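You operate a simulated robot arm through the tools that you are given. There is no shell and no other tool. Be economical: measure what you need, move in short steps, check, and stop when the job is done.

You are at the controls of a simulated robot arm. One attempt, no reset.

Task
Burp both bottles in the holder, then put them in the white crate.
Fine: till the froth has gone down; clasps shut again. Set down upright: yellow-clasp bottle, black-clasp bottle.
Where things are to end (x, y in the base frame): yellow-clasp bottle within 0.02 m of [0.77, 0.09]; black-clasp bottle within 0.02 m of [0.69, 0.18].

Only the result counts: the job must be done as asked and must still hold three seconds after the hand-in. Knocking over, shifting, dropping, spilling or breaking anything else fails it.

Robot
A 6-joint arm with a two-finger parallel gripper, fixed in place. Base frame: the origin is at the foot of the arm, x ahead of it, y to its left, z up. Units: m, degrees, N and s.
With the tool pointing down near the work surface it reaches from about 0.2 to 0.36 m from the base axis. Its first joint turns from -115.0 to 115.0 degrees. Payload 4.2 kg.
Tool frame: the origin (TCP) lies between the finger pads and is the grasp point; the fingertips stand 0.023 m ahead of it; z points along the fingers, y is the line along which they close. Largest opening 0.094 m; finger width 0.038, thickness 0.01; the body of the gripper, 0.054 by 0.096 m, starts 0.039 m behind the TCP.
Orientation is told as [roll, pitch, yaw] about the base's x, y, z axes, in that order, counted from this pose: with the fingers straight down and closing along the base's y, the tool's x points along the base's -x, its y along +y and its z along -z.

Tools
- The arm moves only by the tool jog_arm. Its arguments are lists of equal length, an entry for each row: "dp": the shift along the tool's x, y, z in units of 30 mm (1.0 is 30 mm), a list of three; "angular": the turn, a rotation vector about the tool's x, y, z in units of 4 degrees (1.0 is 4 degrees), a list of three; "claw": the closure, from 0 (fully open) to 1 (shut). In form: {"dp": [[dx, dy, dz], ...], "angular": [[ax, ay, az], ...], "claw": [claw, ...]}. A call has 1 to 10 rows; each row shifts and turns the commanded pose from where the row before left it, along the tool's axes as they then stand. A call with a number of a shift or a turn outside -1 to 1 is refused whole. Each row takes 0.2 s and may step no farther than 0.05 m and 8.6 degrees from the row before; otherwise, or with a gripper value out of range, the whole call is refused. Where a pose cannot be reached the arm comes as near as it can. A force on the tool above 90 N (or 10 N above the force at the start of the call, whichever is more), or a blocked arm, ends the call early, and 0.2 s more pass. The fingers move at their own pace (about 0.108 m/s each) and stop on an object; they squeeze with about 31 N. The grip force told is the motor's: it shows also when the fingers shut on nothing. Time passes only in rows, and 0.2 s behind the last, so rows that do not move let the fingers close. It gives the time, the measured TCP pose, the force on the tool (base axes), the opening and the grip force at its end, in the units of the frame above (readings bear some noise), with the torque about the TCP (base axes, N m) and any sound that the robot's microphone picked up.
- Cameras (640 x 400 px; columns grow to the right, rows downward): "scene" is fixed at [0.0491, 0.6512, 1.488]; the picture's right is [-0.62, -0.79, 0.00], its down [-0.31, 0.25, -0.92] and it looks along [0.72, -0.57, -0.40] (base axes); focal length 324 px, centre (320, 200). "wrist" rides on the gripper at [0.086, 0.016, -0.075] in the tool frame; the picture's right is [-0.18, 0.98, 0.00], its down [-0.58, -0.11, -0.81] and it looks along [-0.79, -0.15, 0.59] (tool axes); focal length 243 px, centre (320, 200). There is no depth. A picture from a camera that has moved, and an enlarged one, comes with that camera's place and axes in the base frame and with its lens.
- get_image(camera): a new picture of that camera. No time passes.
- raise_lower(by): slides the trunk up (or, below 0, down) by that many m; the arm rides with it, the base frame stays. It gives what a move gives, with no picture.
- inspect(camera, box): a new picture of the part [left, top, right, bottom] of that camera's present view, enlarged. No time passes.
- finish_job(): hands the job in; it is judged then, once.

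Go step by step. Nothing tells you positions but the pictures and the camera data: compare them with the known pose of the tool, close in by small moves and look again before you grip or let go. The budget is 120 turns and 76 pictures, counting those below and the enlarged ones. Unless the task says otherwise, let go and move clear before handing in, and close with one line.

The tools are called as a command line: name --argument value ..., lists and objects as JSON in quotes. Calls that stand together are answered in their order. jog_arm: Moves the arm, as the interface text tells. Its arguments: {"type":"object","properties":{"dp":{"type":"array","items":{"type":"array","items":{"type":"number"}}},"angular":{"type":"array","items":{"type":"array","items":{"type":"number"}}},"claw":{"type":"array","items":{"type":"number"}}},"required":["dp","angular","claw"]} The other tools are called the same way: raise_lower (by) slides the trunk up or down; get_image (camera) takes a picture; inspect (camera, box) takes an enlarged picture of a part of a camera's view; finish_job () hands the job in.

At the start:

```text
t: 0.0
eef_pos: [0.4833, 0.0346, 1.2982]
tcp_rot: [0.0, 0.0, 0.0]
wrist_force: [-0.1, 0.6, 0.4]
ft_torque: [0.03, -0.03, 0.01]
opening: 0.094
grasp_force: 0.1
trunk travel left (down, up): [-0.8, 0.19]
```

scene: 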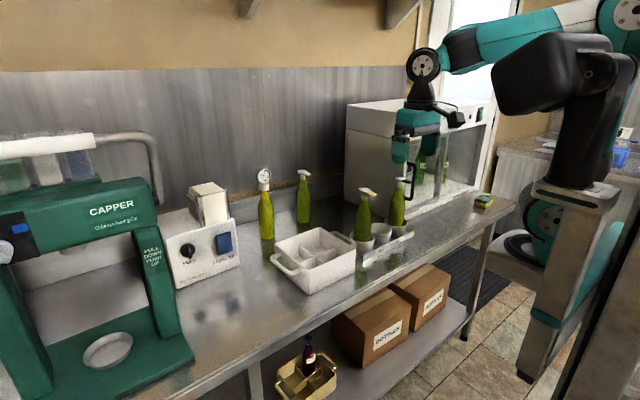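
wrist: 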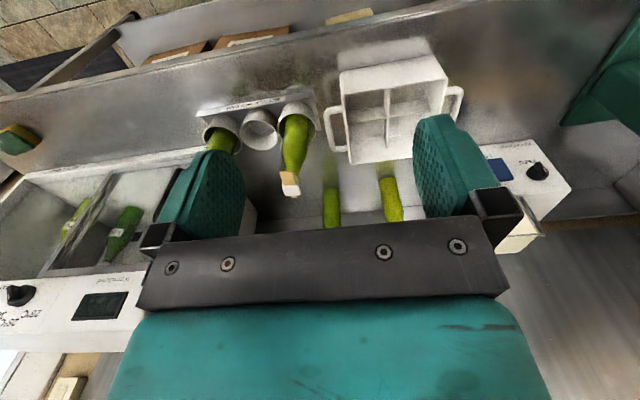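

I see a holder with two bottles, a white crate with compartments to its left, and two more bottles behind. I'll zoom in on the holder and the crate first.

inspect --camera "scene" --box '[230, 150, 430, 300]'

inspect --camera "wrist" --box '[180, 40, 480, 230]'

inspect --camera "scene" --box '[340, 170, 430, 270]'

```text
2.67 times, centred on (330, 225) of scene
camera zoom: at [0.0491, 0.6512, 1.488], right [-0.62, -0.79, 0.0], down [-0.31, 0.25, -0.92], along [0.72, -0.57, -0.4], focal length 864 px, centre (293, 133)
```

zoom: 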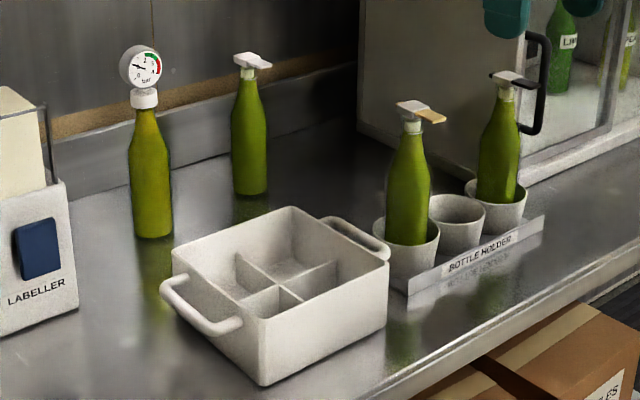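

```text
2.11 times, centred on (330, 135) of wrist
camera zoom: at [0.3968, 0.0503, 1.3742], right [0.18, 0.98, 0.0], down [0.58, -0.11, 0.81], along [0.79, -0.15, -0.59], focal length 511 px, centre (299, 337)
```

zoom: 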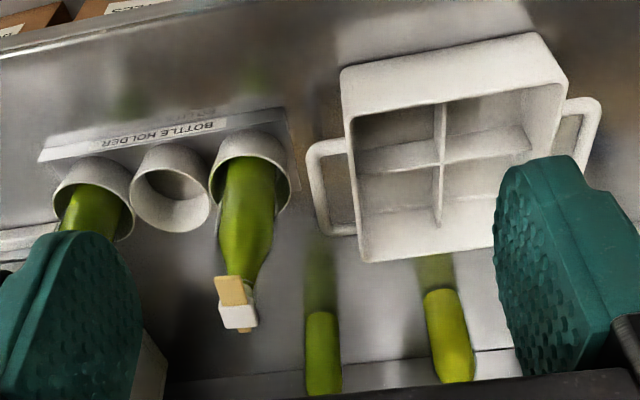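

```text
4.00 times, centred on (385, 220) of scene
camera zoom: at [0.0491, 0.6512, 1.488], right [-0.62, -0.79, 0.0], down [-0.31, 0.25, -0.92], along [0.72, -0.57, -0.4], focal length 1297 px, centre (60, 120)
```

zoom: 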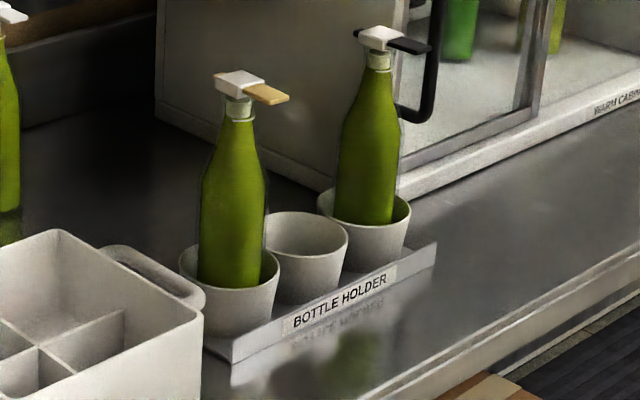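

The bottles stand in the holder at roughly x=0.69, y=-0.04 (yellow) and y=-0.19 (black), with tops near z=1.11 and the levers pointing toward the robot. I'll pitch the tool forward while staying well clear, then look closer.

jog_arm --dp '[[0, 0, 0], [0, 0, 0], [0, 0, 0], [0, 0, 0], [0, 0, 0], [0, 0, 0], [0, 0, 0], [0, 0, 0], [0, 0, 0], [0, 0, 0]]' --angular '[[0, -1, 0], [0, -1, 0], [0, -1, 0], [0, -1, 0], [0, -1, 0], [0, -1, 0], [0, -1, 0], [0, -1, 0], [0, -1, 0], [0, -1, 0]]' --claw '[0, 0, 0, 0, 0, 0, 0, 0, 0, 0]'

raise_lower --by -0.1

get_image --camera "wrist"

get_image --camera "scene"

```text
t: 2.2
eef_pos: [0.4902, 0.0437, 1.2956]
tcp_rot: [-0.1, -40.0, 0.0]
wrist_force: [-0.3, 0.9, -0.3]
ft_torque: [0.0, 0.01, 0.0]
opening: 0.0939
grasp_force: 0.0
out of reach, approached as far as the arm can: row 7, 8, 9
trunk travel left (down, up): [-0.8, 0.19]
```

```text
t: 3.5
eef_pos: [0.4914, 0.0433, 1.196]
tcp_rot: [0.0, -40.0, 0.0]
wrist_force: [0.5, -0.7, 0.2]
ft_torque: [0.02, 0.03, 0.04]
opening: 0.0938
grasp_force: 0.1
trunk travel left (down, up): [-0.7, 0.29]
```

```text
70 pictures are left
camera wrist: at [0.377, 0.0592, 1.1973], right [0.14, 0.98, 0.12], down [-0.07, -0.11, 0.99], along [0.99, -0.15, 0.06], focal length 243 px, centre (320, 200)
```

wrist: 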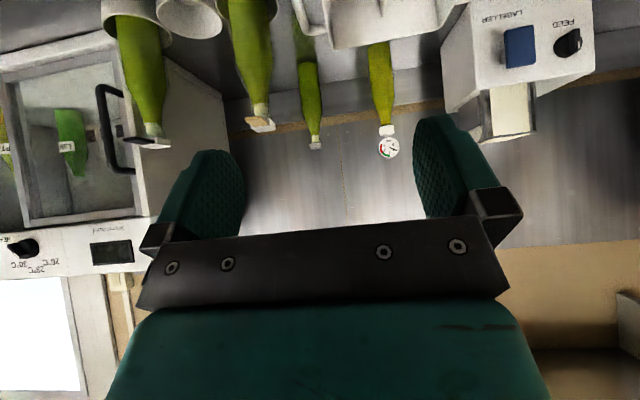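

```text
69 pictures are left
```

scene: 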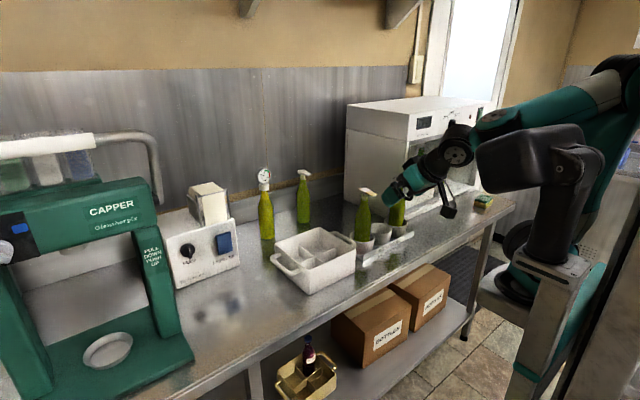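

The tool now points forward and down, with the wrist view upside down. I'll zoom in on the clasps.

inspect --camera "wrist" --box '[90, 0, 310, 150]'

inspect --camera "wrist" --box '[290, 60, 420, 170]'

```text
2.67 times, centred on (200, 75) of wrist
camera zoom: at [0.377, 0.0592, 1.1973], right [0.14, 0.98, 0.12], down [-0.07, -0.11, 0.99], along [0.99, -0.15, 0.06], focal length 647 px, centre (640, 533)
```

zoom: 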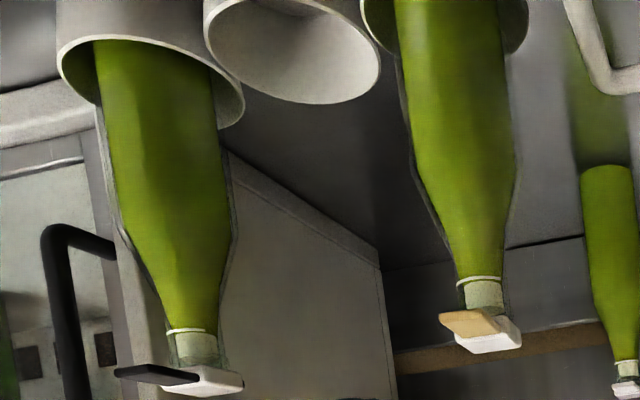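

```text
3.64 times, centred on (355, 115) of wrist
camera zoom: at [0.377, 0.0592, 1.1973], right [0.14, 0.98, 0.12], down [-0.07, -0.11, 0.99], along [0.99, -0.15, 0.06], focal length 882 px, centre (193, 509)
```

zoom: 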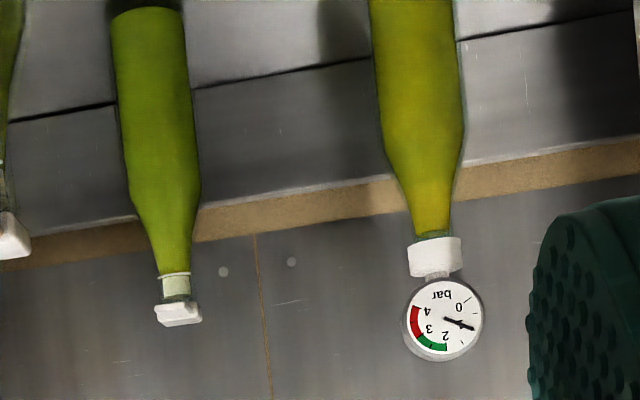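

The tabs both point mainly toward -x, and the bottle tops are at about z=1.11. I'll pitch to -60°, line up in y with the yellow bottle and lower the trunk.

jog_arm --dp '[[0, -1, 0], [0, -1, 0], [0, -1, 0], [0, 0, 0], [0, 0, 0], [0, 0, 0]]' --angular '[[0, -1, 0], [0, -1, 0], [0, -1, 0], [0, -1, 0], [0, -1, 0], [0, 0, 0]]' --claw '[0, 0, 0, 0, 0, 0]'

raise_lower --by -0.08

get_image --camera "wrist"

get_image --camera "scene"

```text
t: 4.9
eef_pos: [0.5473, -0.0006, 1.1972]
tcp_rot: [-0.1, -60.0, 0.1]
wrist_force: [0.5, 0.4, 0.3]
ft_torque: [0.02, 0.01, -0.04]
opening: 0.0938
grasp_force: 0.0
out of reach, approached as far as the arm can: row 1, 2, 3, 4, 5
trunk travel left (down, up): [-0.7, 0.29]
```

```text
t: 6.1
eef_pos: [0.5474, 0.0004, 1.1171]
tcp_rot: [-0.1, -60.0, 0.2]
wrist_force: [0.3, 1.3, 0.1]
ft_torque: [0.01, -0.01, 0.0]
opening: 0.0942
grasp_force: 0.0
trunk travel left (down, up): [-0.62, 0.37]
```

```text
66 pictures are left
camera wrist: at [0.4402, 0.0159, 1.0797], right [0.09, 0.98, 0.16], down [-0.41, -0.11, 0.91], along [0.91, -0.15, 0.39], focal length 243 px, centre (320, 200)
```

wrist: 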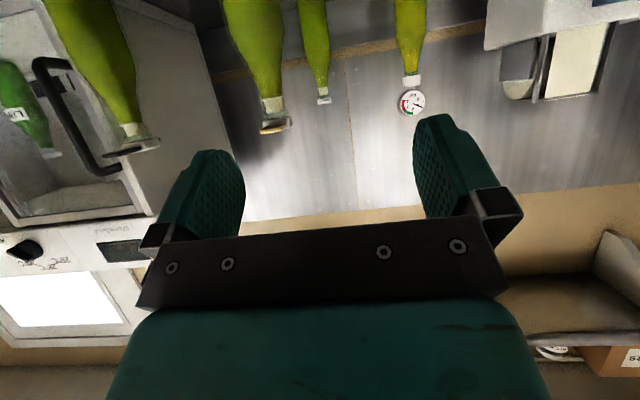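

```text
65 pictures are left
```

scene: 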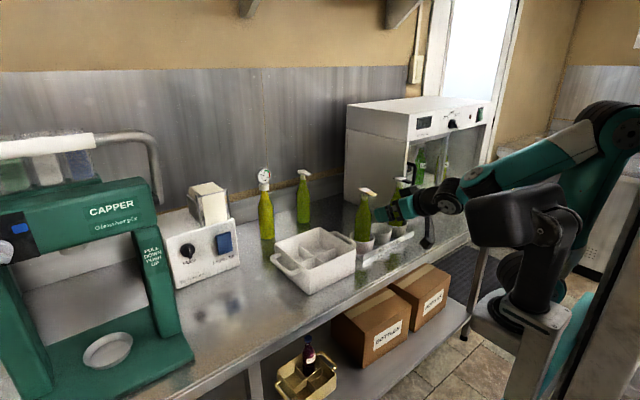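

The arm reaches forward well at this pitch. I'll zoom in on the yellow clasp.

inspect --camera "wrist" --box '[235, 80, 335, 150]'

inspect --camera "scene" --box '[340, 170, 440, 240]'

```text
5.71 times, centred on (285, 115) of wrist
camera zoom: at [0.4402, 0.0159, 1.0797], right [0.09, 0.98, 0.16], down [-0.41, -0.11, 0.91], along [0.91, -0.15, 0.39], focal length 1386 px, centre (520, 686)
```

zoom: 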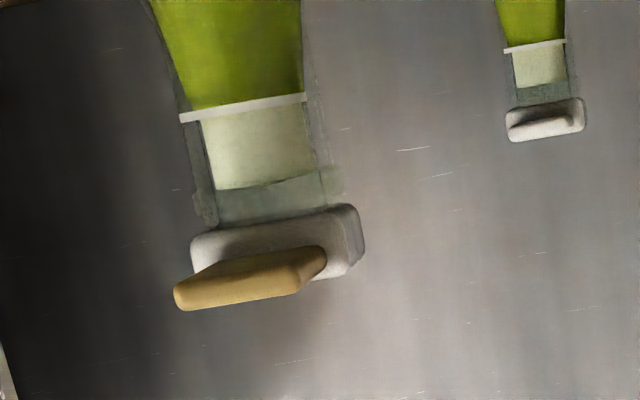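

```text
5.71 times, centred on (390, 205) of scene
camera zoom: at [0.0491, 0.6512, 1.488], right [-0.62, -0.79, 0.0], down [-0.31, 0.25, -0.92], along [0.72, -0.57, -0.4], focal length 1852 px, centre (-80, 171)
```

zoom: 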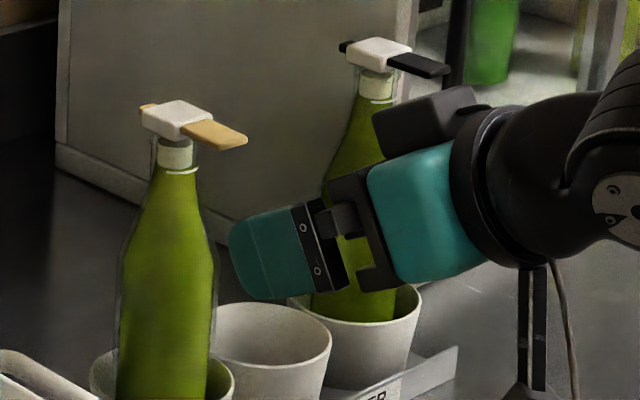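

By triangulation the yellow cap is at about (0.717, -0.062, 1.099) and the tab tip at about (0.664, -0.055, 1.103). I'll move the open fingers to just short of straddling the tab.

jog_arm --dp '[[0, -0.95, 0], [0, -0.95, 0], [-0.317, 0, 0.78], [-0.317, 0, 0.78], [-0.317, 0, 0.78], [-0.317, 0, 0.78]]' --angular '[[0, 0, 0], [0, 0, 0], [0, 0, 0], [0, 0, 0], [0, 0, 0], [0, 0, 0]]' --claw '[0.3, 0.4, 0.4, 0.4, 0.4, 0.4]'

get_image --camera "wrist"

inspect --camera "scene" --box '[340, 170, 440, 240]'

```text
t: 7.5
eef_pos: [0.6642, -0.0499, 1.1028]
tcp_rot: [-0.1, -59.8, 0.1]
wrist_force: [-0.7, 0.0, 0.5]
ft_torque: [0.01, 0.0, 0.0]
opening: 0.0563
grasp_force: 0.0
out of reach, approached as far as the arm can: row 1, 2
trunk travel left (down, up): [-0.62, 0.37]
```

```text
62 pictures are left
camera wrist: at [0.5576, -0.0347, 1.0657], right [0.09, 0.98, 0.16], down [-0.41, -0.11, 0.91], along [0.91, -0.15, 0.39], focal length 243 px, centre (320, 200)
```

wrist: 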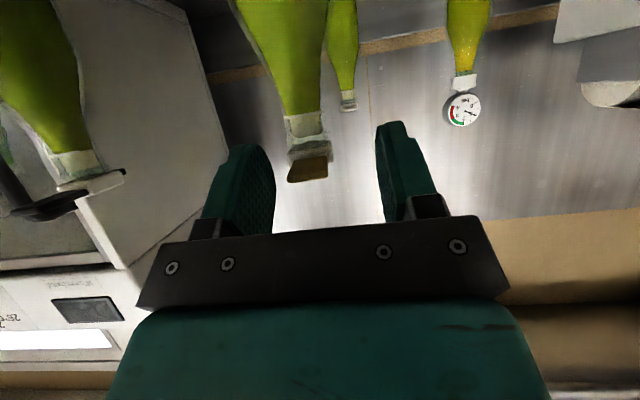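

```text
5.71 times, centred on (390, 205) of scene
camera zoom: at [0.0491, 0.6512, 1.488], right [-0.62, -0.79, 0.0], down [-0.31, 0.25, -0.92], along [0.72, -0.57, -0.4], focal length 1852 px, centre (-80, 171)
```

zoom: 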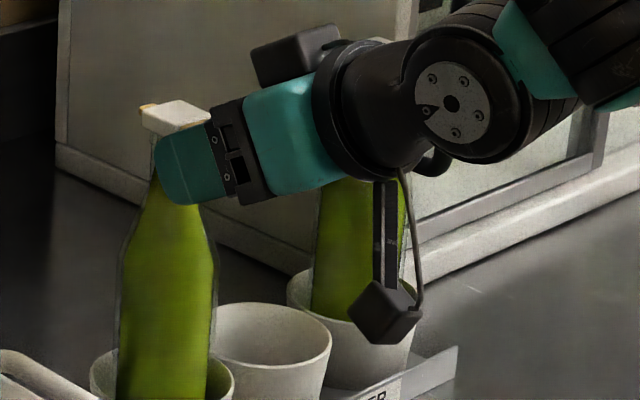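

The tab sits between the pads about 5 mm toward -y. I'll centre on it and close.

jog_arm --dp '[[0, -0.17, 0], [0, 0, 0], [0, 0, 0], [0, 0, 0]]' --angular '[[0, 0, 0], [0, 0, 0], [0, 0, 0], [0, 0, 0]]' --claw '[0.4, 0.6, 1, 1]'

get_image --camera "wrist"

```text
t: 8.5
eef_pos: [0.6655, -0.0561, 1.1029]
tcp_rot: [-0.1, -60.0, 0.2]
wrist_force: [0.4, -1.2, 1.8]
ft_torque: [-0.15, -0.14, -0.1]
opening: 0.0208
grasp_force: 30.8
trunk travel left (down, up): [-0.62, 0.37]
```

```text
60 pictures are left
camera wrist: at [0.5581, -0.0394, 1.0655], right [0.09, 0.98, 0.16], down [-0.41, -0.11, 0.91], along [0.91, -0.15, 0.39], focal length 243 px, centre (320, 200)
```

wrist: 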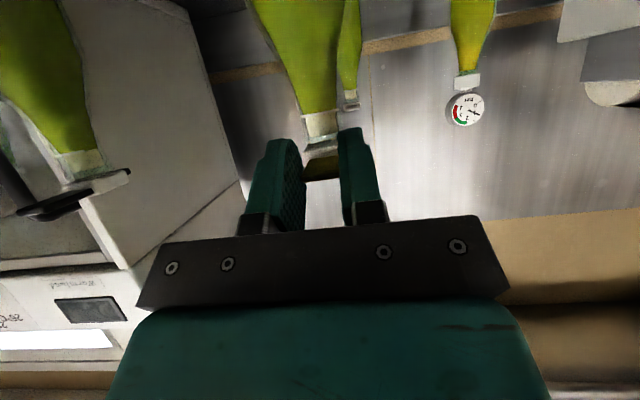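

The tab is gripped (opening 0.021). I'll lift it on a gentle arc about the cap and watch the forces and sound.

jog_arm --dp '[[-0.105, 0, -0.06], [-0.105, 0, -0.06], [-0.105, 0, -0.06], [-0.105, 0, -0.06]]' --angular '[[0, 1, 0], [0, 1, 0], [0, 1, 0], [0, 1, 0]]' --claw '[1, 1, 1, 1]'

inspect --camera "scene" --box '[340, 170, 440, 240]'

```text
t: 9.5
eef_pos: [0.6667, -0.0541, 1.1171]
tcp_rot: [-0.1, -44.0, 0.0]
wrist_force: [2.8, -2.3, 12.6]
ft_torque: [-0.18, -0.94, -0.22]
opening: 0.021
grasp_force: 30.5
trunk travel left (down, up): [-0.62, 0.37]
```

```text
5.71 times, centred on (390, 205) of scene
camera zoom: at [0.0491, 0.6512, 1.488], right [-0.62, -0.79, 0.0], down [-0.31, 0.25, -0.92], along [0.72, -0.57, -0.4], focal length 1852 px, centre (-80, 171)
```

zoom: 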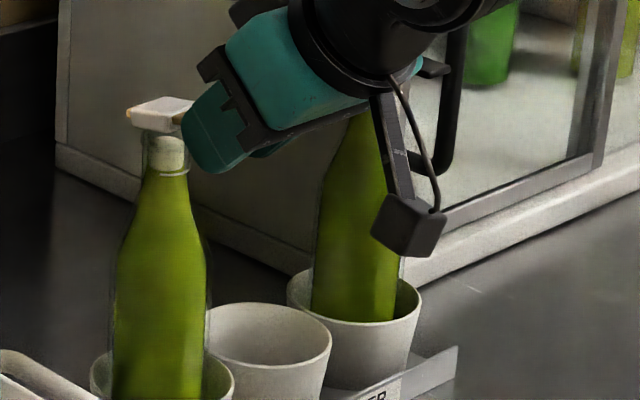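

The bottle seems to have tilted slightly and the lever's state is hidden. I'll check the wrist view before going on.

get_image --camera "wrist"

inspect --camera "scene" --box '[350, 180, 390, 260]'

```text
58 pictures are left
camera wrist: at [0.5533, -0.0384, 1.1105], right [0.13, 0.98, 0.13], down [-0.14, -0.11, 0.98], along [0.98, -0.15, 0.13], focal length 243 px, centre (320, 200)
```

wrist: 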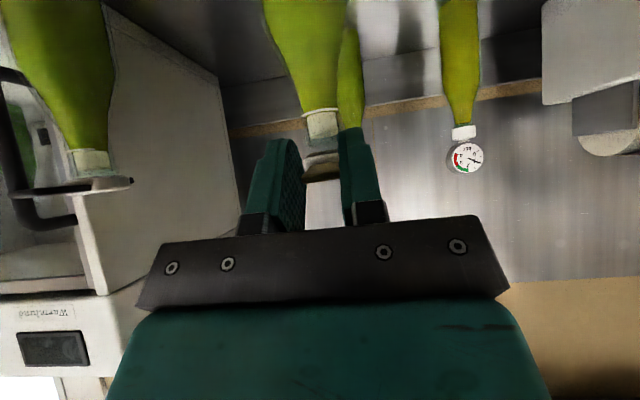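

```text
5.00 times, centred on (370, 220) of scene
camera zoom: at [0.0491, 0.6512, 1.488], right [-0.62, -0.79, 0.0], down [-0.31, 0.25, -0.92], along [0.72, -0.57, -0.4], focal length 1621 px, centre (70, 100)
```

zoom: 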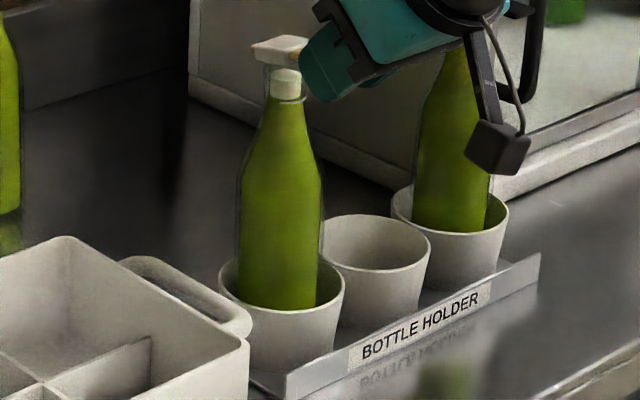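

The tab moved with the fingers but I don't see an opening yet. I'll continue the arc a little.

jog_arm --dp '[[-0.105, 0, -0.06], [-0.105, 0, -0.06], [-0.105, 0, -0.06]]' --angular '[[0, 1, 0], [0, 1, 0], [0, 1, 0]]' --claw '[1, 1, 1]'

inspect --camera "scene" --box '[350, 180, 390, 260]'

```text
t: 10.3
eef_pos: [0.6706, -0.0549, 1.1278]
tcp_rot: [-0.1, -32.0, 0.1]
wrist_force: [3.2, -3.5, 13.8]
ft_torque: [-0.09, -1.13, -0.16]
opening: 0.0212
grasp_force: 31.2
trunk travel left (down, up): [-0.62, 0.37]
```

```text
5.00 times, centred on (370, 220) of scene
camera zoom: at [0.0491, 0.6512, 1.488], right [-0.62, -0.79, 0.0], down [-0.31, 0.25, -0.92], along [0.72, -0.57, -0.4], focal length 1621 px, centre (70, 100)
```

zoom: 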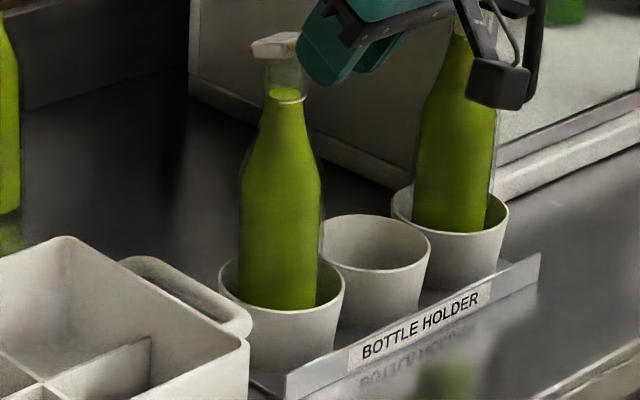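

The pale froth band in the neck appears to be gone and the cap is tipped up. I'll verify up close.

inspect --camera "scene" --box '[358, 180, 382, 210]'

inspect --camera "wrist" --box '[230, 60, 400, 200]'

```text
13.33 times, centred on (370, 195) of scene
camera zoom: at [0.0491, 0.6512, 1.488], right [-0.62, -0.79, 0.0], down [-0.31, 0.25, -0.92], along [0.72, -0.57, -0.4], focal length 4322 px, centre (-347, 267)
```

zoom: 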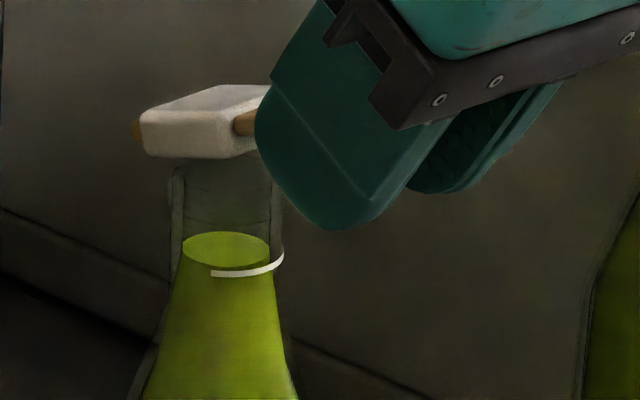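

```text
2.86 times, centred on (315, 130) of wrist
camera zoom: at [0.5582, -0.0384, 1.1441], right [0.16, 0.98, 0.1], down [0.07, -0.11, 0.99], along [0.99, -0.15, -0.08], focal length 693 px, centre (334, 400)
```

zoom: 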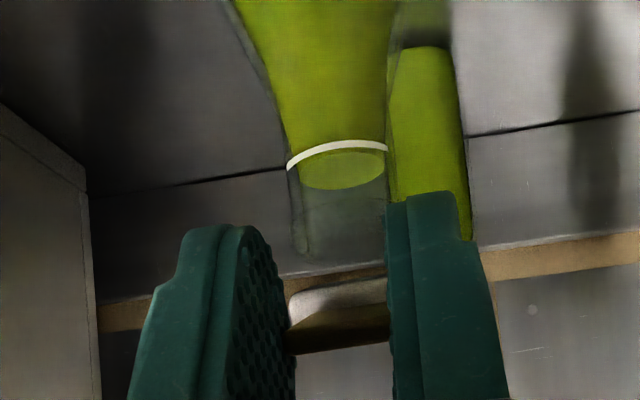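

The froth is gone and the cap is off the rim. I'll hold a moment, then look once more before shutting.

jog_arm --dp '[[0, 0, 0], [0, 0, 0], [0, 0, 0], [0, 0, 0], [0, 0, 0]]' --angular '[[0, 0, 0], [0, 0, 0], [0, 0, 0], [0, 0, 0], [0, 0, 0]]' --claw '[1, 1, 1, 1, 1]'

inspect --camera "scene" --box '[358, 180, 382, 210]'

```text
t: 11.5
eef_pos: [0.6708, -0.0555, 1.1262]
tcp_rot: [0.0, -32.0, 0.0]
wrist_force: [2.3, -2.5, 12.2]
ft_torque: [-0.16, -1.01, -0.16]
opening: 0.021
grasp_force: 30.3
trunk travel left (down, up): [-0.62, 0.37]
```

```text
13.33 times, centred on (370, 195) of scene
camera zoom: at [0.0491, 0.6512, 1.488], right [-0.62, -0.79, 0.0], down [-0.31, 0.25, -0.92], along [0.72, -0.57, -0.4], focal length 4322 px, centre (-347, 267)
```

zoom: 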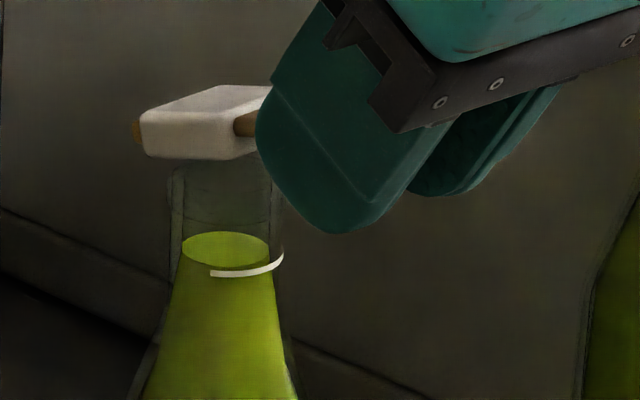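

No more froth. I'll reverse the arc to press the lever shut.

jog_arm --dp '[[0.105, 0, 0.06], [0.105, 0, 0.06], [0.105, 0, 0.06], [0.105, 0, 0.06], [0.105, 0, 0.06], [0.105, 0, 0.06], [0.105, 0, 0.06], [0, 0, 0]]' --angular '[[0, -1, 0], [0, -1, 0], [0, -1, 0], [0, -1, 0], [0, -1, 0], [0, -1, 0], [0, -1, 0], [0, 0, 0]]' --claw '[1, 1, 1, 1, 1, 1, 1, 1]'

inspect --camera "scene" --box '[352, 180, 392, 215]'

```text
t: 13.3
eef_pos: [0.6642, -0.0539, 1.1015]
tcp_rot: [-0.1, -59.9, 0.2]
wrist_force: [-3.9, 0.6, -2.7]
ft_torque: [-0.01, 0.92, -0.08]
opening: 0.0214
grasp_force: 31.0
trunk travel left (down, up): [-0.62, 0.37]
```

```text
11.43 times, centred on (372, 198) of scene
camera zoom: at [0.0491, 0.6512, 1.488], right [-0.62, -0.79, 0.0], down [-0.31, 0.25, -0.92], along [0.72, -0.57, -0.4], focal length 3705 px, centre (-274, 229)
```

zoom: 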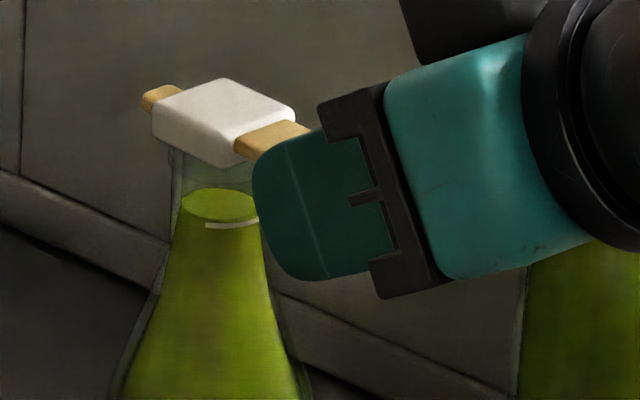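

The lever is back down and I heard no click. I'll open, back off and inspect the clasp against its original look.

jog_arm --dp '[[0, 0, 0], [0, 0, 0], [0.3, 0, -0.8], [0.3, 0, -0.8], [0.0, 0, 0]]' --angular '[[0, 0, 0], [0, 0, 0], [0, 0, 0], [0, 0, 0], [0, 0, 0]]' --claw '[0.5, 0.4, 0.4, 0.4, 0.4]'

inspect --camera "scene" --box '[352, 175, 412, 215]'

inspect --camera "wrist" --box '[220, 60, 400, 200]'

```text
t: 14.5
eef_pos: [0.6123, -0.0536, 1.1096]
tcp_rot: [-0.1, -60.0, 0.2]
wrist_force: [-0.4, -0.1, 0.0]
ft_torque: [0.02, 0.04, -0.03]
opening: 0.0563
grasp_force: 0.3
trunk travel left (down, up): [-0.62, 0.37]
```

```text
10.00 times, centred on (382, 195) of scene
camera zoom: at [0.0491, 0.6512, 1.488], right [-0.62, -0.79, 0.0], down [-0.31, 0.25, -0.92], along [0.72, -0.57, -0.4], focal length 3242 px, centre (-300, 250)
```

zoom: 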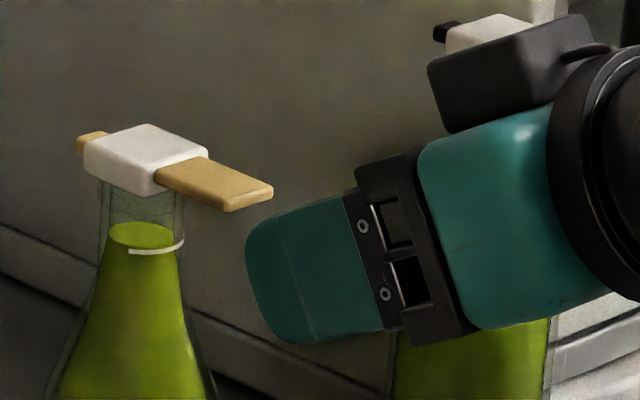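

```text
2.86 times, centred on (310, 130) of wrist
camera zoom: at [0.5057, -0.0383, 1.0722], right [0.09, 0.98, 0.16], down [-0.41, -0.11, 0.91], along [0.91, -0.15, 0.39], focal length 693 px, centre (349, 400)
```

zoom: 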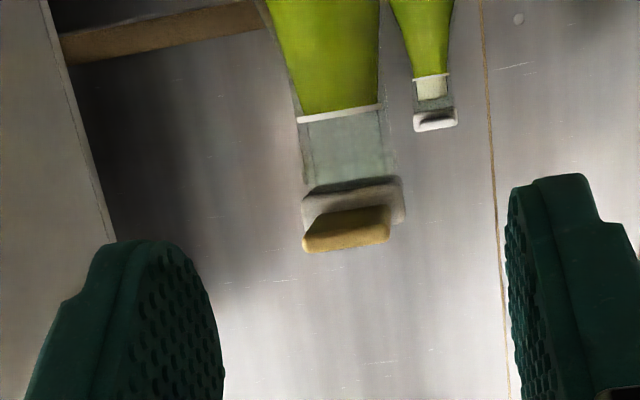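

The clasp looks the same as before the burp: cap seated, tab at the same place. To be sure it has latched I'll press down lightly on the tab from above with closed fingers.

jog_arm --dp '[[-0.65, 0, -0.375], [-0.65, 0, -0.375], [-0.21, 0, 0.764], [-0.21, 0, 0.764], [0.115, 0, 0.067], [0, 0, 0]]' --angular '[[0, 0, 0], [0, 0, 0], [0, 0, 0], [0, 0, 0], [0, 0, 0], [0, 0, 0]]' --claw '[1, 1, 1, 1, 1, 1]'

inspect --camera "scene" --box '[352, 175, 412, 215]'

```text
t: 15.9
eef_pos: [0.659, -0.0547, 1.1392]
tcp_rot: [-0.1, -59.9, 0.0]
wrist_force: [0.7, -0.2, -0.1]
ft_torque: [0.0, -0.01, -0.03]
opening: 0.0
grasp_force: 30.7
trunk travel left (down, up): [-0.62, 0.37]
```

```text
10.00 times, centred on (382, 195) of scene
camera zoom: at [0.0491, 0.6512, 1.488], right [-0.62, -0.79, 0.0], down [-0.31, 0.25, -0.92], along [0.72, -0.57, -0.4], focal length 3242 px, centre (-300, 250)
```

zoom: 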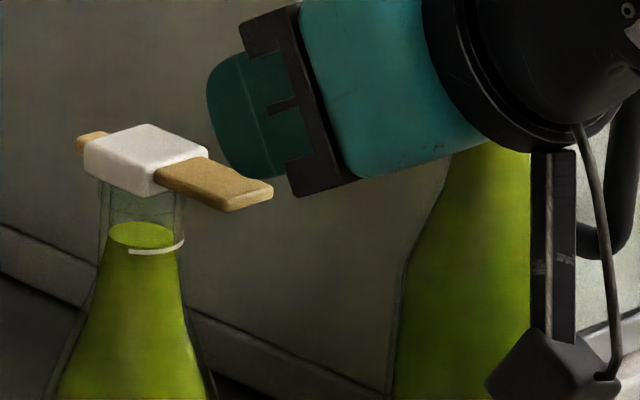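

Fingertips are just above the tab with no contact yet. I'll press down in small steps.

jog_arm --dp '[[0.087, 0, 0.05], [0.087, 0, 0.05], [0, 0, 0]]' --angular '[[0, 0, 0], [0, 0, 0], [0, 0, 0]]' --claw '[1, 1, 1]'

```text
t: 16.7
eef_pos: [0.6594, -0.0541, 1.1339]
tcp_rot: [-0.1, -59.8, 0.1]
wrist_force: [0.1, 0.5, -0.1]
ft_torque: [0.01, -0.04, 0.02]
opening: 0.0001
grasp_force: 31.0
trunk travel left (down, up): [-0.62, 0.37]
```

jog_arm --dp '[[0.058, 0, 0.033], [0.058, 0, 0.033], [0, 0, 0]]' --angular '[[0, 0, 0], [0, 0, 0], [0, 0, 0]]' --claw '[1, 1, 1]'

```text
t: 17.5
eef_pos: [0.6589, -0.0546, 1.1303]
tcp_rot: [-0.2, -59.8, 0.0]
wrist_force: [0.2, -0.4, 0.3]
ft_torque: [-0.01, -0.03, 0.0]
opening: 0.0
grasp_force: 31.5
trunk travel left (down, up): [-0.62, 0.37]
```

Still no contact, probably because the fingertip corner is rounded. I'll continue down.

jog_arm --dp '[[0.058, 0, 0.033], [0.058, 0, 0.033], [0, 0, 0]]' --angular '[[0, 0, 0], [0, 0, 0], [0, 0, 0]]' --claw '[1, 1, 1]'

inspect --camera "scene" --box '[352, 175, 412, 215]'

```text
t: 18.3
eef_pos: [0.6587, -0.054, 1.1257]
tcp_rot: [0.0, -59.9, 0.0]
wrist_force: [-0.4, -0.3, 0.0]
ft_torque: [0.02, 0.0, 0.0]
opening: 0.0
grasp_force: 31.1
trunk travel left (down, up): [-0.62, 0.37]
```

```text
10.00 times, centred on (382, 195) of scene
camera zoom: at [0.0491, 0.6512, 1.488], right [-0.62, -0.79, 0.0], down [-0.31, 0.25, -0.92], along [0.72, -0.57, -0.4], focal length 3242 px, centre (-300, 250)
```

zoom: 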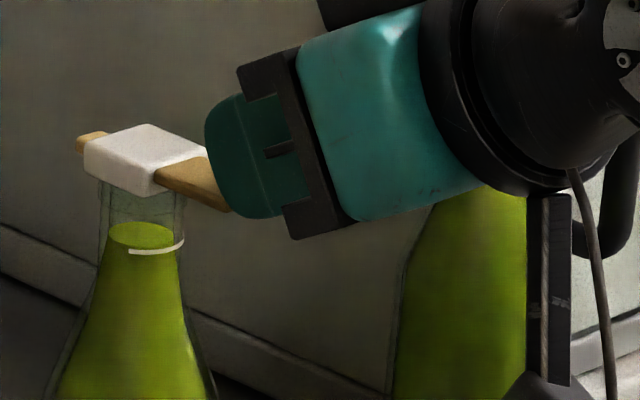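

The fingertips now overlap the tab end in view, close to contact. Two more small steps.

jog_arm --dp '[[0.058, 0, 0.033], [0, 0, 0]]' --angular '[[0, 0, 0], [0, 0, 0]]' --claw '[1, 1]'

jog_arm --dp '[[0.058, 0, 0.033], [0, 0, 0]]' --angular '[[0, 0, 0], [0, 0, 0]]' --claw '[1, 1]'

```text
t: 18.9
eef_pos: [0.6594, -0.055, 1.1239]
tcp_rot: [-0.1, -59.8, 0.0]
wrist_force: [-0.2, -0.5, 1.2]
ft_torque: [-0.04, -0.01, -0.02]
opening: 0.0
grasp_force: 31.1
trunk travel left (down, up): [-0.62, 0.37]
```

```text
t: 19.5
eef_pos: [0.658, -0.0547, 1.122]
tcp_rot: [-0.1, -59.9, 0.1]
wrist_force: [-1.0, 0.1, 3.1]
ft_torque: [0.0, -0.02, -0.01]
opening: 0.0
grasp_force: 31.2
trunk travel left (down, up): [-0.62, 0.37]
```

Contact: pressing gives an upward reaction. I'll press a bit more firmly to seat the clasp.

jog_arm --dp '[[0.058, 0, 0.033], [0.058, 0, 0.033], [0, 0, 0]]' --angular '[[0, 0, 0], [0, 0, 0], [0, 0, 0]]' --claw '[1, 1, 1]'

inspect --camera "scene" --box '[352, 175, 412, 215]'

```text
t: 20.3
eef_pos: [0.6577, -0.0544, 1.1179]
tcp_rot: [-0.1, -59.9, 0.0]
wrist_force: [-1.5, -0.1, 3.3]
ft_torque: [-0.02, -0.06, 0.0]
opening: 0.0
grasp_force: 30.6
trunk travel left (down, up): [-0.62, 0.37]
```

```text
10.00 times, centred on (382, 195) of scene
camera zoom: at [0.0491, 0.6512, 1.488], right [-0.62, -0.79, 0.0], down [-0.31, 0.25, -0.92], along [0.72, -0.57, -0.4], focal length 3242 px, centre (-300, 250)
```

zoom: 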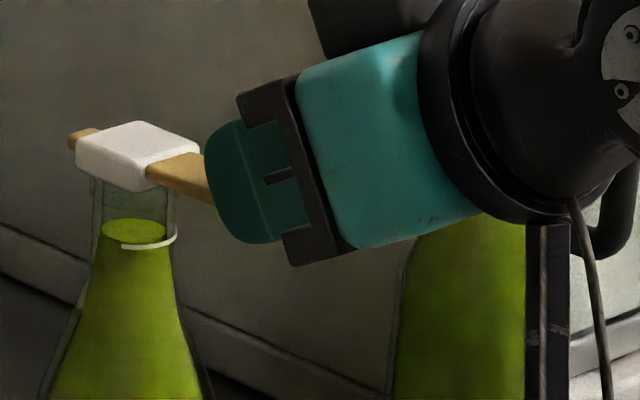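

The press is sliding the bottle in its cup by a few millimetres rather than seating anything, so I'll back off. Then I'll compare the yellow clasp with the unopened black one.

jog_arm --dp '[[-0.3, 0, -0.6], [-0.3, 0, -0.9], [-0.2, 0, -0.9], [0.0, 0, -0.9]]' --angular '[[0, 0, 0], [0, 0, 0], [0, 0, 0], [0, 0, 0]]' --claw '[1, 1, 0.4, 0.4]'

inspect --camera "scene" --box '[350, 170, 420, 220]'

inspect --camera "wrist" --box '[120, 40, 360, 200]'

```text
t: 21.3
eef_pos: [0.5994, -0.0514, 1.1796]
tcp_rot: [-0.1, -59.9, 0.0]
wrist_force: [-0.1, -0.3, 0.0]
ft_torque: [-0.02, 0.0, -0.03]
opening: 0.0565
grasp_force: 0.1
out of reach, approached as far as the arm can: row 4
trunk travel left (down, up): [-0.62, 0.37]
```

```text
8.00 times, centred on (385, 195) of scene
camera zoom: at [0.0491, 0.6512, 1.488], right [-0.62, -0.79, 0.0], down [-0.31, 0.25, -0.92], along [0.72, -0.57, -0.4], focal length 2593 px, centre (-200, 240)
```

zoom: 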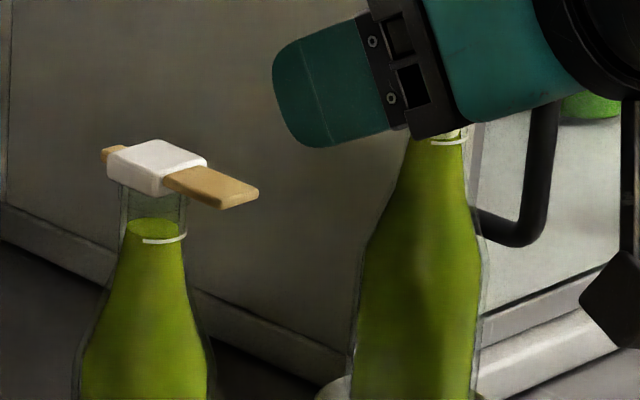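

```text
2.50 times, centred on (240, 120) of wrist
camera zoom: at [0.4919, -0.035, 1.1427], right [0.09, 0.98, 0.16], down [-0.41, -0.11, 0.91], along [0.91, -0.15, 0.39], focal length 606 px, centre (520, 400)
```

zoom: 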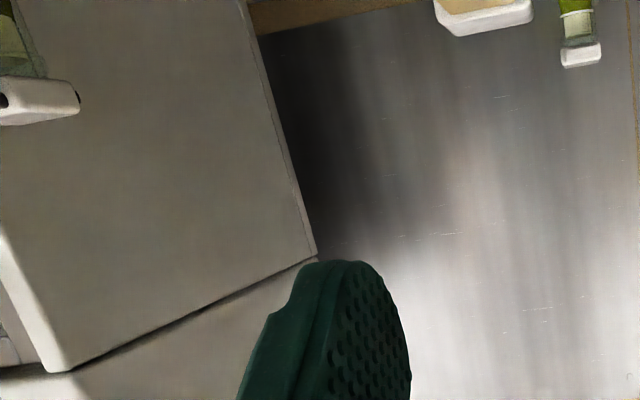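

The yellow clasp is shut and the froth gone. Next the black bottle: its cap is at about (0.714, -0.232, 1.10) and its tab tip at about (0.663, -0.231). I'll drop to tab height and move across in front of it.

jog_arm --dp '[[0.673, 0, 0.39], [0.673, 0, 0.39], [0.673, 0, 0.39], [0, -1, 0], [0, -1, 0], [0, -1, 0], [0, -1, 0], [0, -1, 0], [0, -1, 0], [0, 0, 0]]' --angular '[[0, 0, 0], [0, 0, 0], [0, 0, 0], [0, 0, 0], [0, 0, 0], [0, 0, 0], [0, 0, 0], [0, 0, 0], [0, 0, 0], [0, 0, 0]]' --claw '[0.4, 0.4, 0.4, 0.4, 0.4, 0.4, 0.4, 0.4, 0.4, 0.4]'

get_image --camera "wrist"

inspect --camera "scene" --box '[360, 160, 440, 220]'

```text
t: 23.5
eef_pos: [0.6007, -0.2323, 1.1123]
tcp_rot: [-0.1, -59.8, 0.0]
wrist_force: [-0.5, 0.2, 1.1]
ft_torque: [0.01, 0.01, -0.03]
opening: 0.0564
grasp_force: 0.0
trunk travel left (down, up): [-0.62, 0.37]
```

```text
44 pictures are left
camera wrist: at [0.4941, -0.2166, 1.0743], right [0.09, 0.98, 0.16], down [-0.41, -0.11, 0.91], along [0.91, -0.15, 0.39], focal length 243 px, centre (320, 200)
```

wrist: 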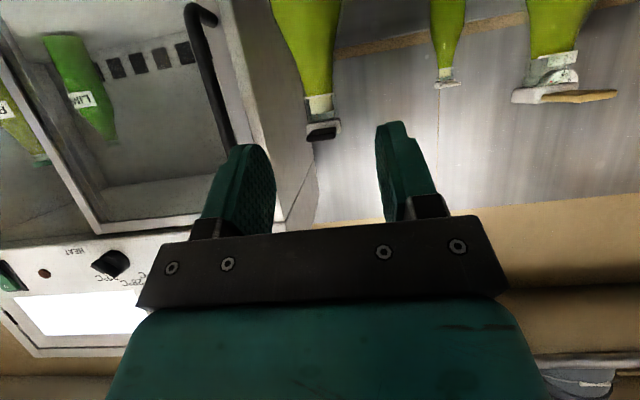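

```text
6.67 times, centred on (400, 190) of scene
camera zoom: at [0.0491, 0.6512, 1.488], right [-0.62, -0.79, 0.0], down [-0.31, 0.25, -0.92], along [0.72, -0.57, -0.4], focal length 2161 px, centre (-213, 267)
```

zoom: 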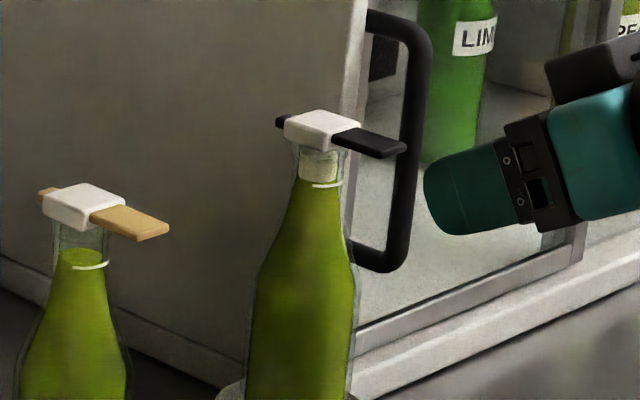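

Aligned with the black tab. The yellow clasp is visible from the side in the wrist view, so I'll check it closely.

inspect --camera "wrist" --box '[500, 30, 630, 115]'

inspect --camera "wrist" --box '[270, 80, 400, 165]'

```text
4.71 times, centred on (565, 72) of wrist
camera zoom: at [0.4941, -0.2166, 1.0743], right [0.09, 0.98, 0.16], down [-0.41, -0.11, 0.91], along [0.91, -0.15, 0.39], focal length 1142 px, centre (-833, 800)
```

zoom: 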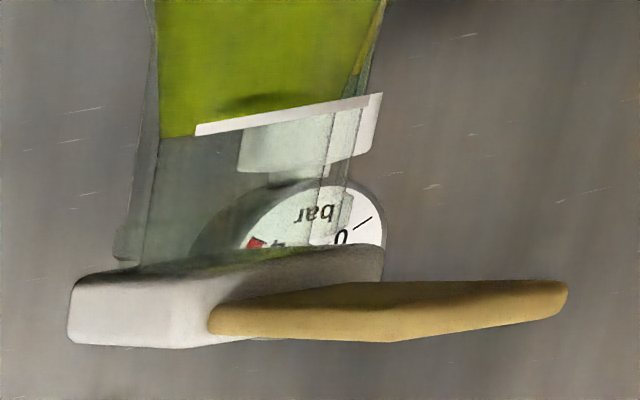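

```text
4.71 times, centred on (335, 122) of wrist
camera zoom: at [0.4941, -0.2166, 1.0743], right [0.09, 0.98, 0.16], down [-0.41, -0.11, 0.91], along [0.91, -0.15, 0.39], focal length 1142 px, centre (249, 565)
```

zoom: 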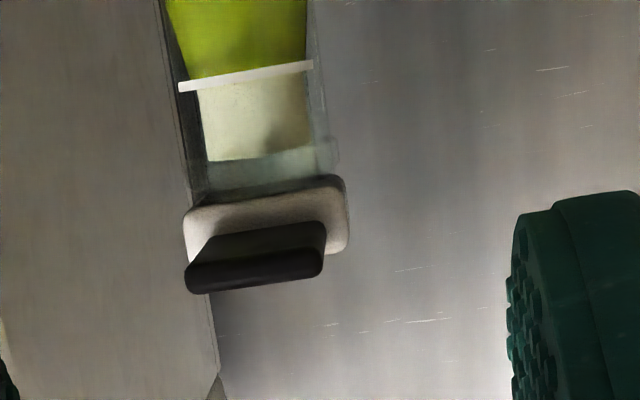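

The yellow clasp is seated shut. The black bottle still has pale froth in the neck. I'll move in over the black tab.

jog_arm --dp '[[-0.272, -0.13, 0.67], [-0.272, 0, 0.67], [-0.272, 0, 0.67], [0, 0, 0]]' --angular '[[0, 0, 0], [0, 0, 0], [0, 0, 0], [0, 0, 0]]' --claw '[0.4, 0.4, 0.4, 0.4]'

get_image --camera "wrist"

```text
t: 24.5
eef_pos: [0.6661, -0.2368, 1.1035]
tcp_rot: [-0.2, -59.9, 0.0]
wrist_force: [-0.7, -0.4, -0.2]
ft_torque: [-0.03, 0.02, 0.0]
opening: 0.0565
grasp_force: 0.1
trunk travel left (down, up): [-0.62, 0.37]
```

```text
40 pictures are left
camera wrist: at [0.559, -0.2207, 1.0644], right [0.09, 0.98, 0.16], down [-0.41, -0.11, 0.91], along [0.91, -0.15, 0.39], focal length 243 px, centre (320, 200)
```

wrist: 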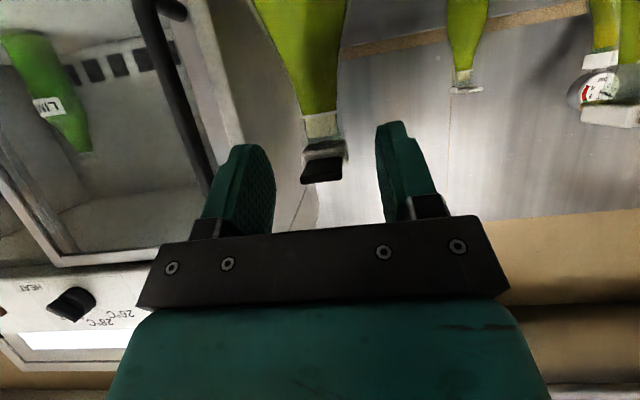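

The tab is centred between the pads. I'll close and lift the lever on the same arc as before.

jog_arm --dp '[[0, 0, 0], [0, 0, 0], [0, 0, 0], [-0.105, 0, -0.06], [-0.105, 0, -0.06], [-0.105, 0, -0.06], [-0.105, 0, -0.06], [-0.105, 0, -0.06], [-0.105, 0, -0.06], [-0.105, 0, -0.06]]' --angular '[[0, 0, 0], [0, 0, 0], [0, 0, 0], [0, 1, 0], [0, 1, 0], [0, 1, 0], [0, 1, 0], [0, 1, 0], [0, 1, 0], [0, 1, 0]]' --claw '[0.6, 1, 1, 1, 1, 1, 1, 1, 1, 1]'

inspect --camera "scene" --box '[380, 165, 420, 200]'

```text
t: 26.7
eef_pos: [0.672, -0.2347, 1.1277]
tcp_rot: [0.0, -32.0, 0.0]
wrist_force: [3.2, -2.6, 13.2]
ft_torque: [-0.06, -1.03, -0.11]
opening: 0.0217
grasp_force: 31.3
trunk travel left (down, up): [-0.62, 0.37]
```

```text
11.43 times, centred on (400, 182) of scene
camera zoom: at [0.0491, 0.6512, 1.488], right [-0.62, -0.79, 0.0], down [-0.31, 0.25, -0.92], along [0.72, -0.57, -0.4], focal length 3705 px, centre (-594, 400)
```

zoom: 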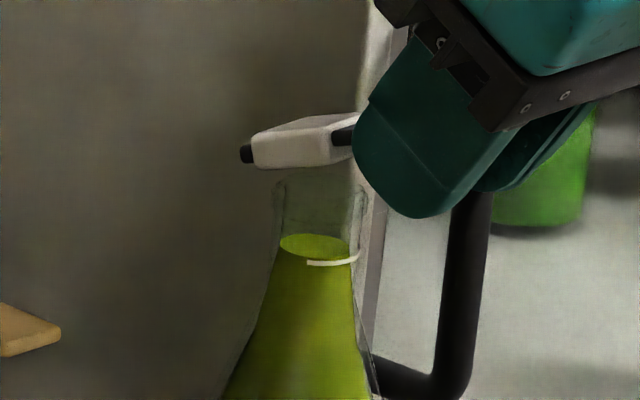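

The black cap is open and its froth has gone. I'll hold briefly, then shut it on the reverse arc.

jog_arm --dp '[[0, 0, 0], [0, 0, 0], [0, 0, 0], [0, 0, 0], [0, 0, 0]]' --angular '[[0, 0, 0], [0, 0, 0], [0, 0, 0], [0, 0, 0], [0, 0, 0]]' --claw '[1, 1, 1, 1, 1]'

jog_arm --dp '[[0.105, 0, 0.06], [0.105, 0, 0.06], [0.105, 0, 0.06], [0.105, 0, 0.06], [0.105, 0, 0.06], [0.105, 0, 0.06], [0.105, 0, 0.06], [0.03, 0, 0.02], [0, 0, 0]]' --angular '[[0, -1, 0], [0, -1, 0], [0, -1, 0], [0, -1, 0], [0, -1, 0], [0, -1, 0], [0, -1, 0], [0, 0, 0], [0, 0, 0]]' --claw '[1, 1, 1, 1, 1, 1, 1, 1, 1]'

jog_arm --dp '[[0, 0, 0], [0, 0, 0], [0.3, 0, -0.8], [0.3, 0, -0.8], [0, 0, 0]]' --angular '[[0, 0, 0], [0, 0, 0], [0, 0, 0], [0, 0, 0], [0, 0, 0]]' --claw '[0.5, 0.4, 0.4, 0.4, 0.4]'

inspect --camera "scene" --box '[350, 165, 420, 215]'

get_image --camera "wrist"

```text
t: 27.9
eef_pos: [0.6713, -0.2359, 1.1266]
tcp_rot: [-0.1, -32.1, 0.0]
wrist_force: [3.0, -2.4, 12.4]
ft_torque: [-0.08, -0.97, -0.12]
opening: 0.0212
grasp_force: 30.8
trunk travel left (down, up): [-0.62, 0.37]
```

```text
t: 29.9
eef_pos: [0.6639, -0.2356, 1.1018]
tcp_rot: [-0.2, -59.8, 0.0]
wrist_force: [-4.0, -0.2, -1.0]
ft_torque: [-0.08, 0.93, -0.05]
opening: 0.0214
grasp_force: 31.1
trunk travel left (down, up): [-0.62, 0.37]
```

```text
t: 31.1
eef_pos: [0.6127, -0.2357, 1.1111]
tcp_rot: [-0.1, -59.8, 0.2]
wrist_force: [-0.2, -0.6, -0.5]
ft_torque: [-0.01, -0.05, -0.04]
opening: 0.0565
grasp_force: 0.0
trunk travel left (down, up): [-0.62, 0.37]
```

```text
8.00 times, centred on (385, 190) of scene
camera zoom: at [0.0491, 0.6512, 1.488], right [-0.62, -0.79, 0.0], down [-0.31, 0.25, -0.92], along [0.72, -0.57, -0.4], focal length 2593 px, centre (-200, 280)
```

zoom: 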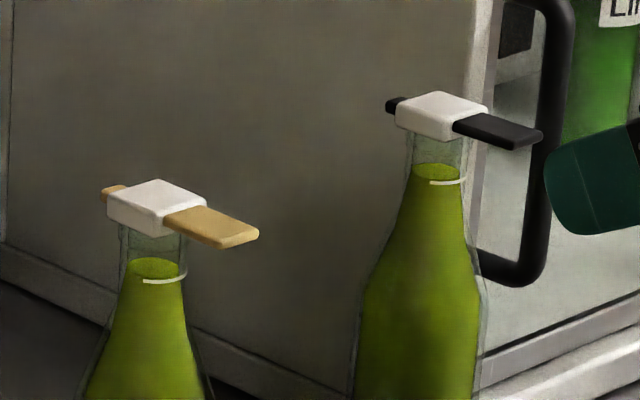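

```text
37 pictures are left
camera wrist: at [0.506, -0.2198, 1.0728], right [0.09, 0.98, 0.16], down [-0.41, -0.11, 0.91], along [0.91, -0.15, 0.39], focal length 243 px, centre (320, 200)
```

wrist: 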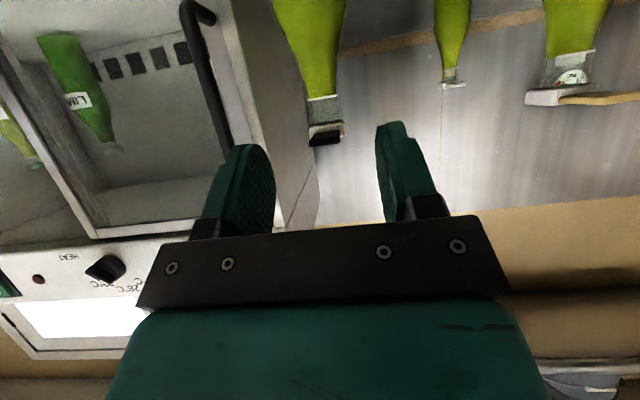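

Both clasps look shut and both froths are gone. Next comes the transfer, so I'll look at the crate geometry for rim height and compartments.

inspect --camera "scene" --box '[265, 215, 375, 305]'

```text
4.44 times, centred on (320, 260) of scene
camera zoom: at [0.0491, 0.6512, 1.488], right [-0.62, -0.79, 0.0], down [-0.31, 0.25, -0.92], along [0.72, -0.57, -0.4], focal length 1441 px, centre (320, -67)
```

zoom: 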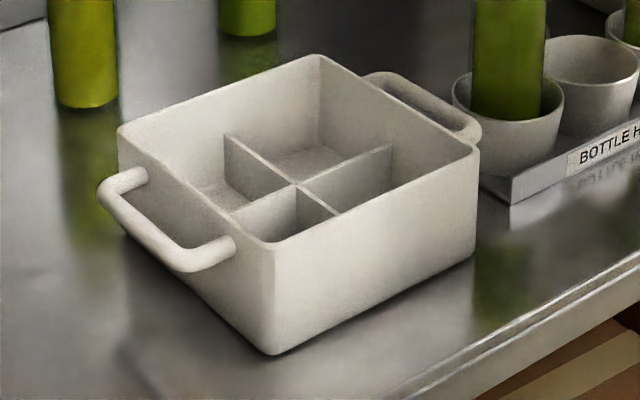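

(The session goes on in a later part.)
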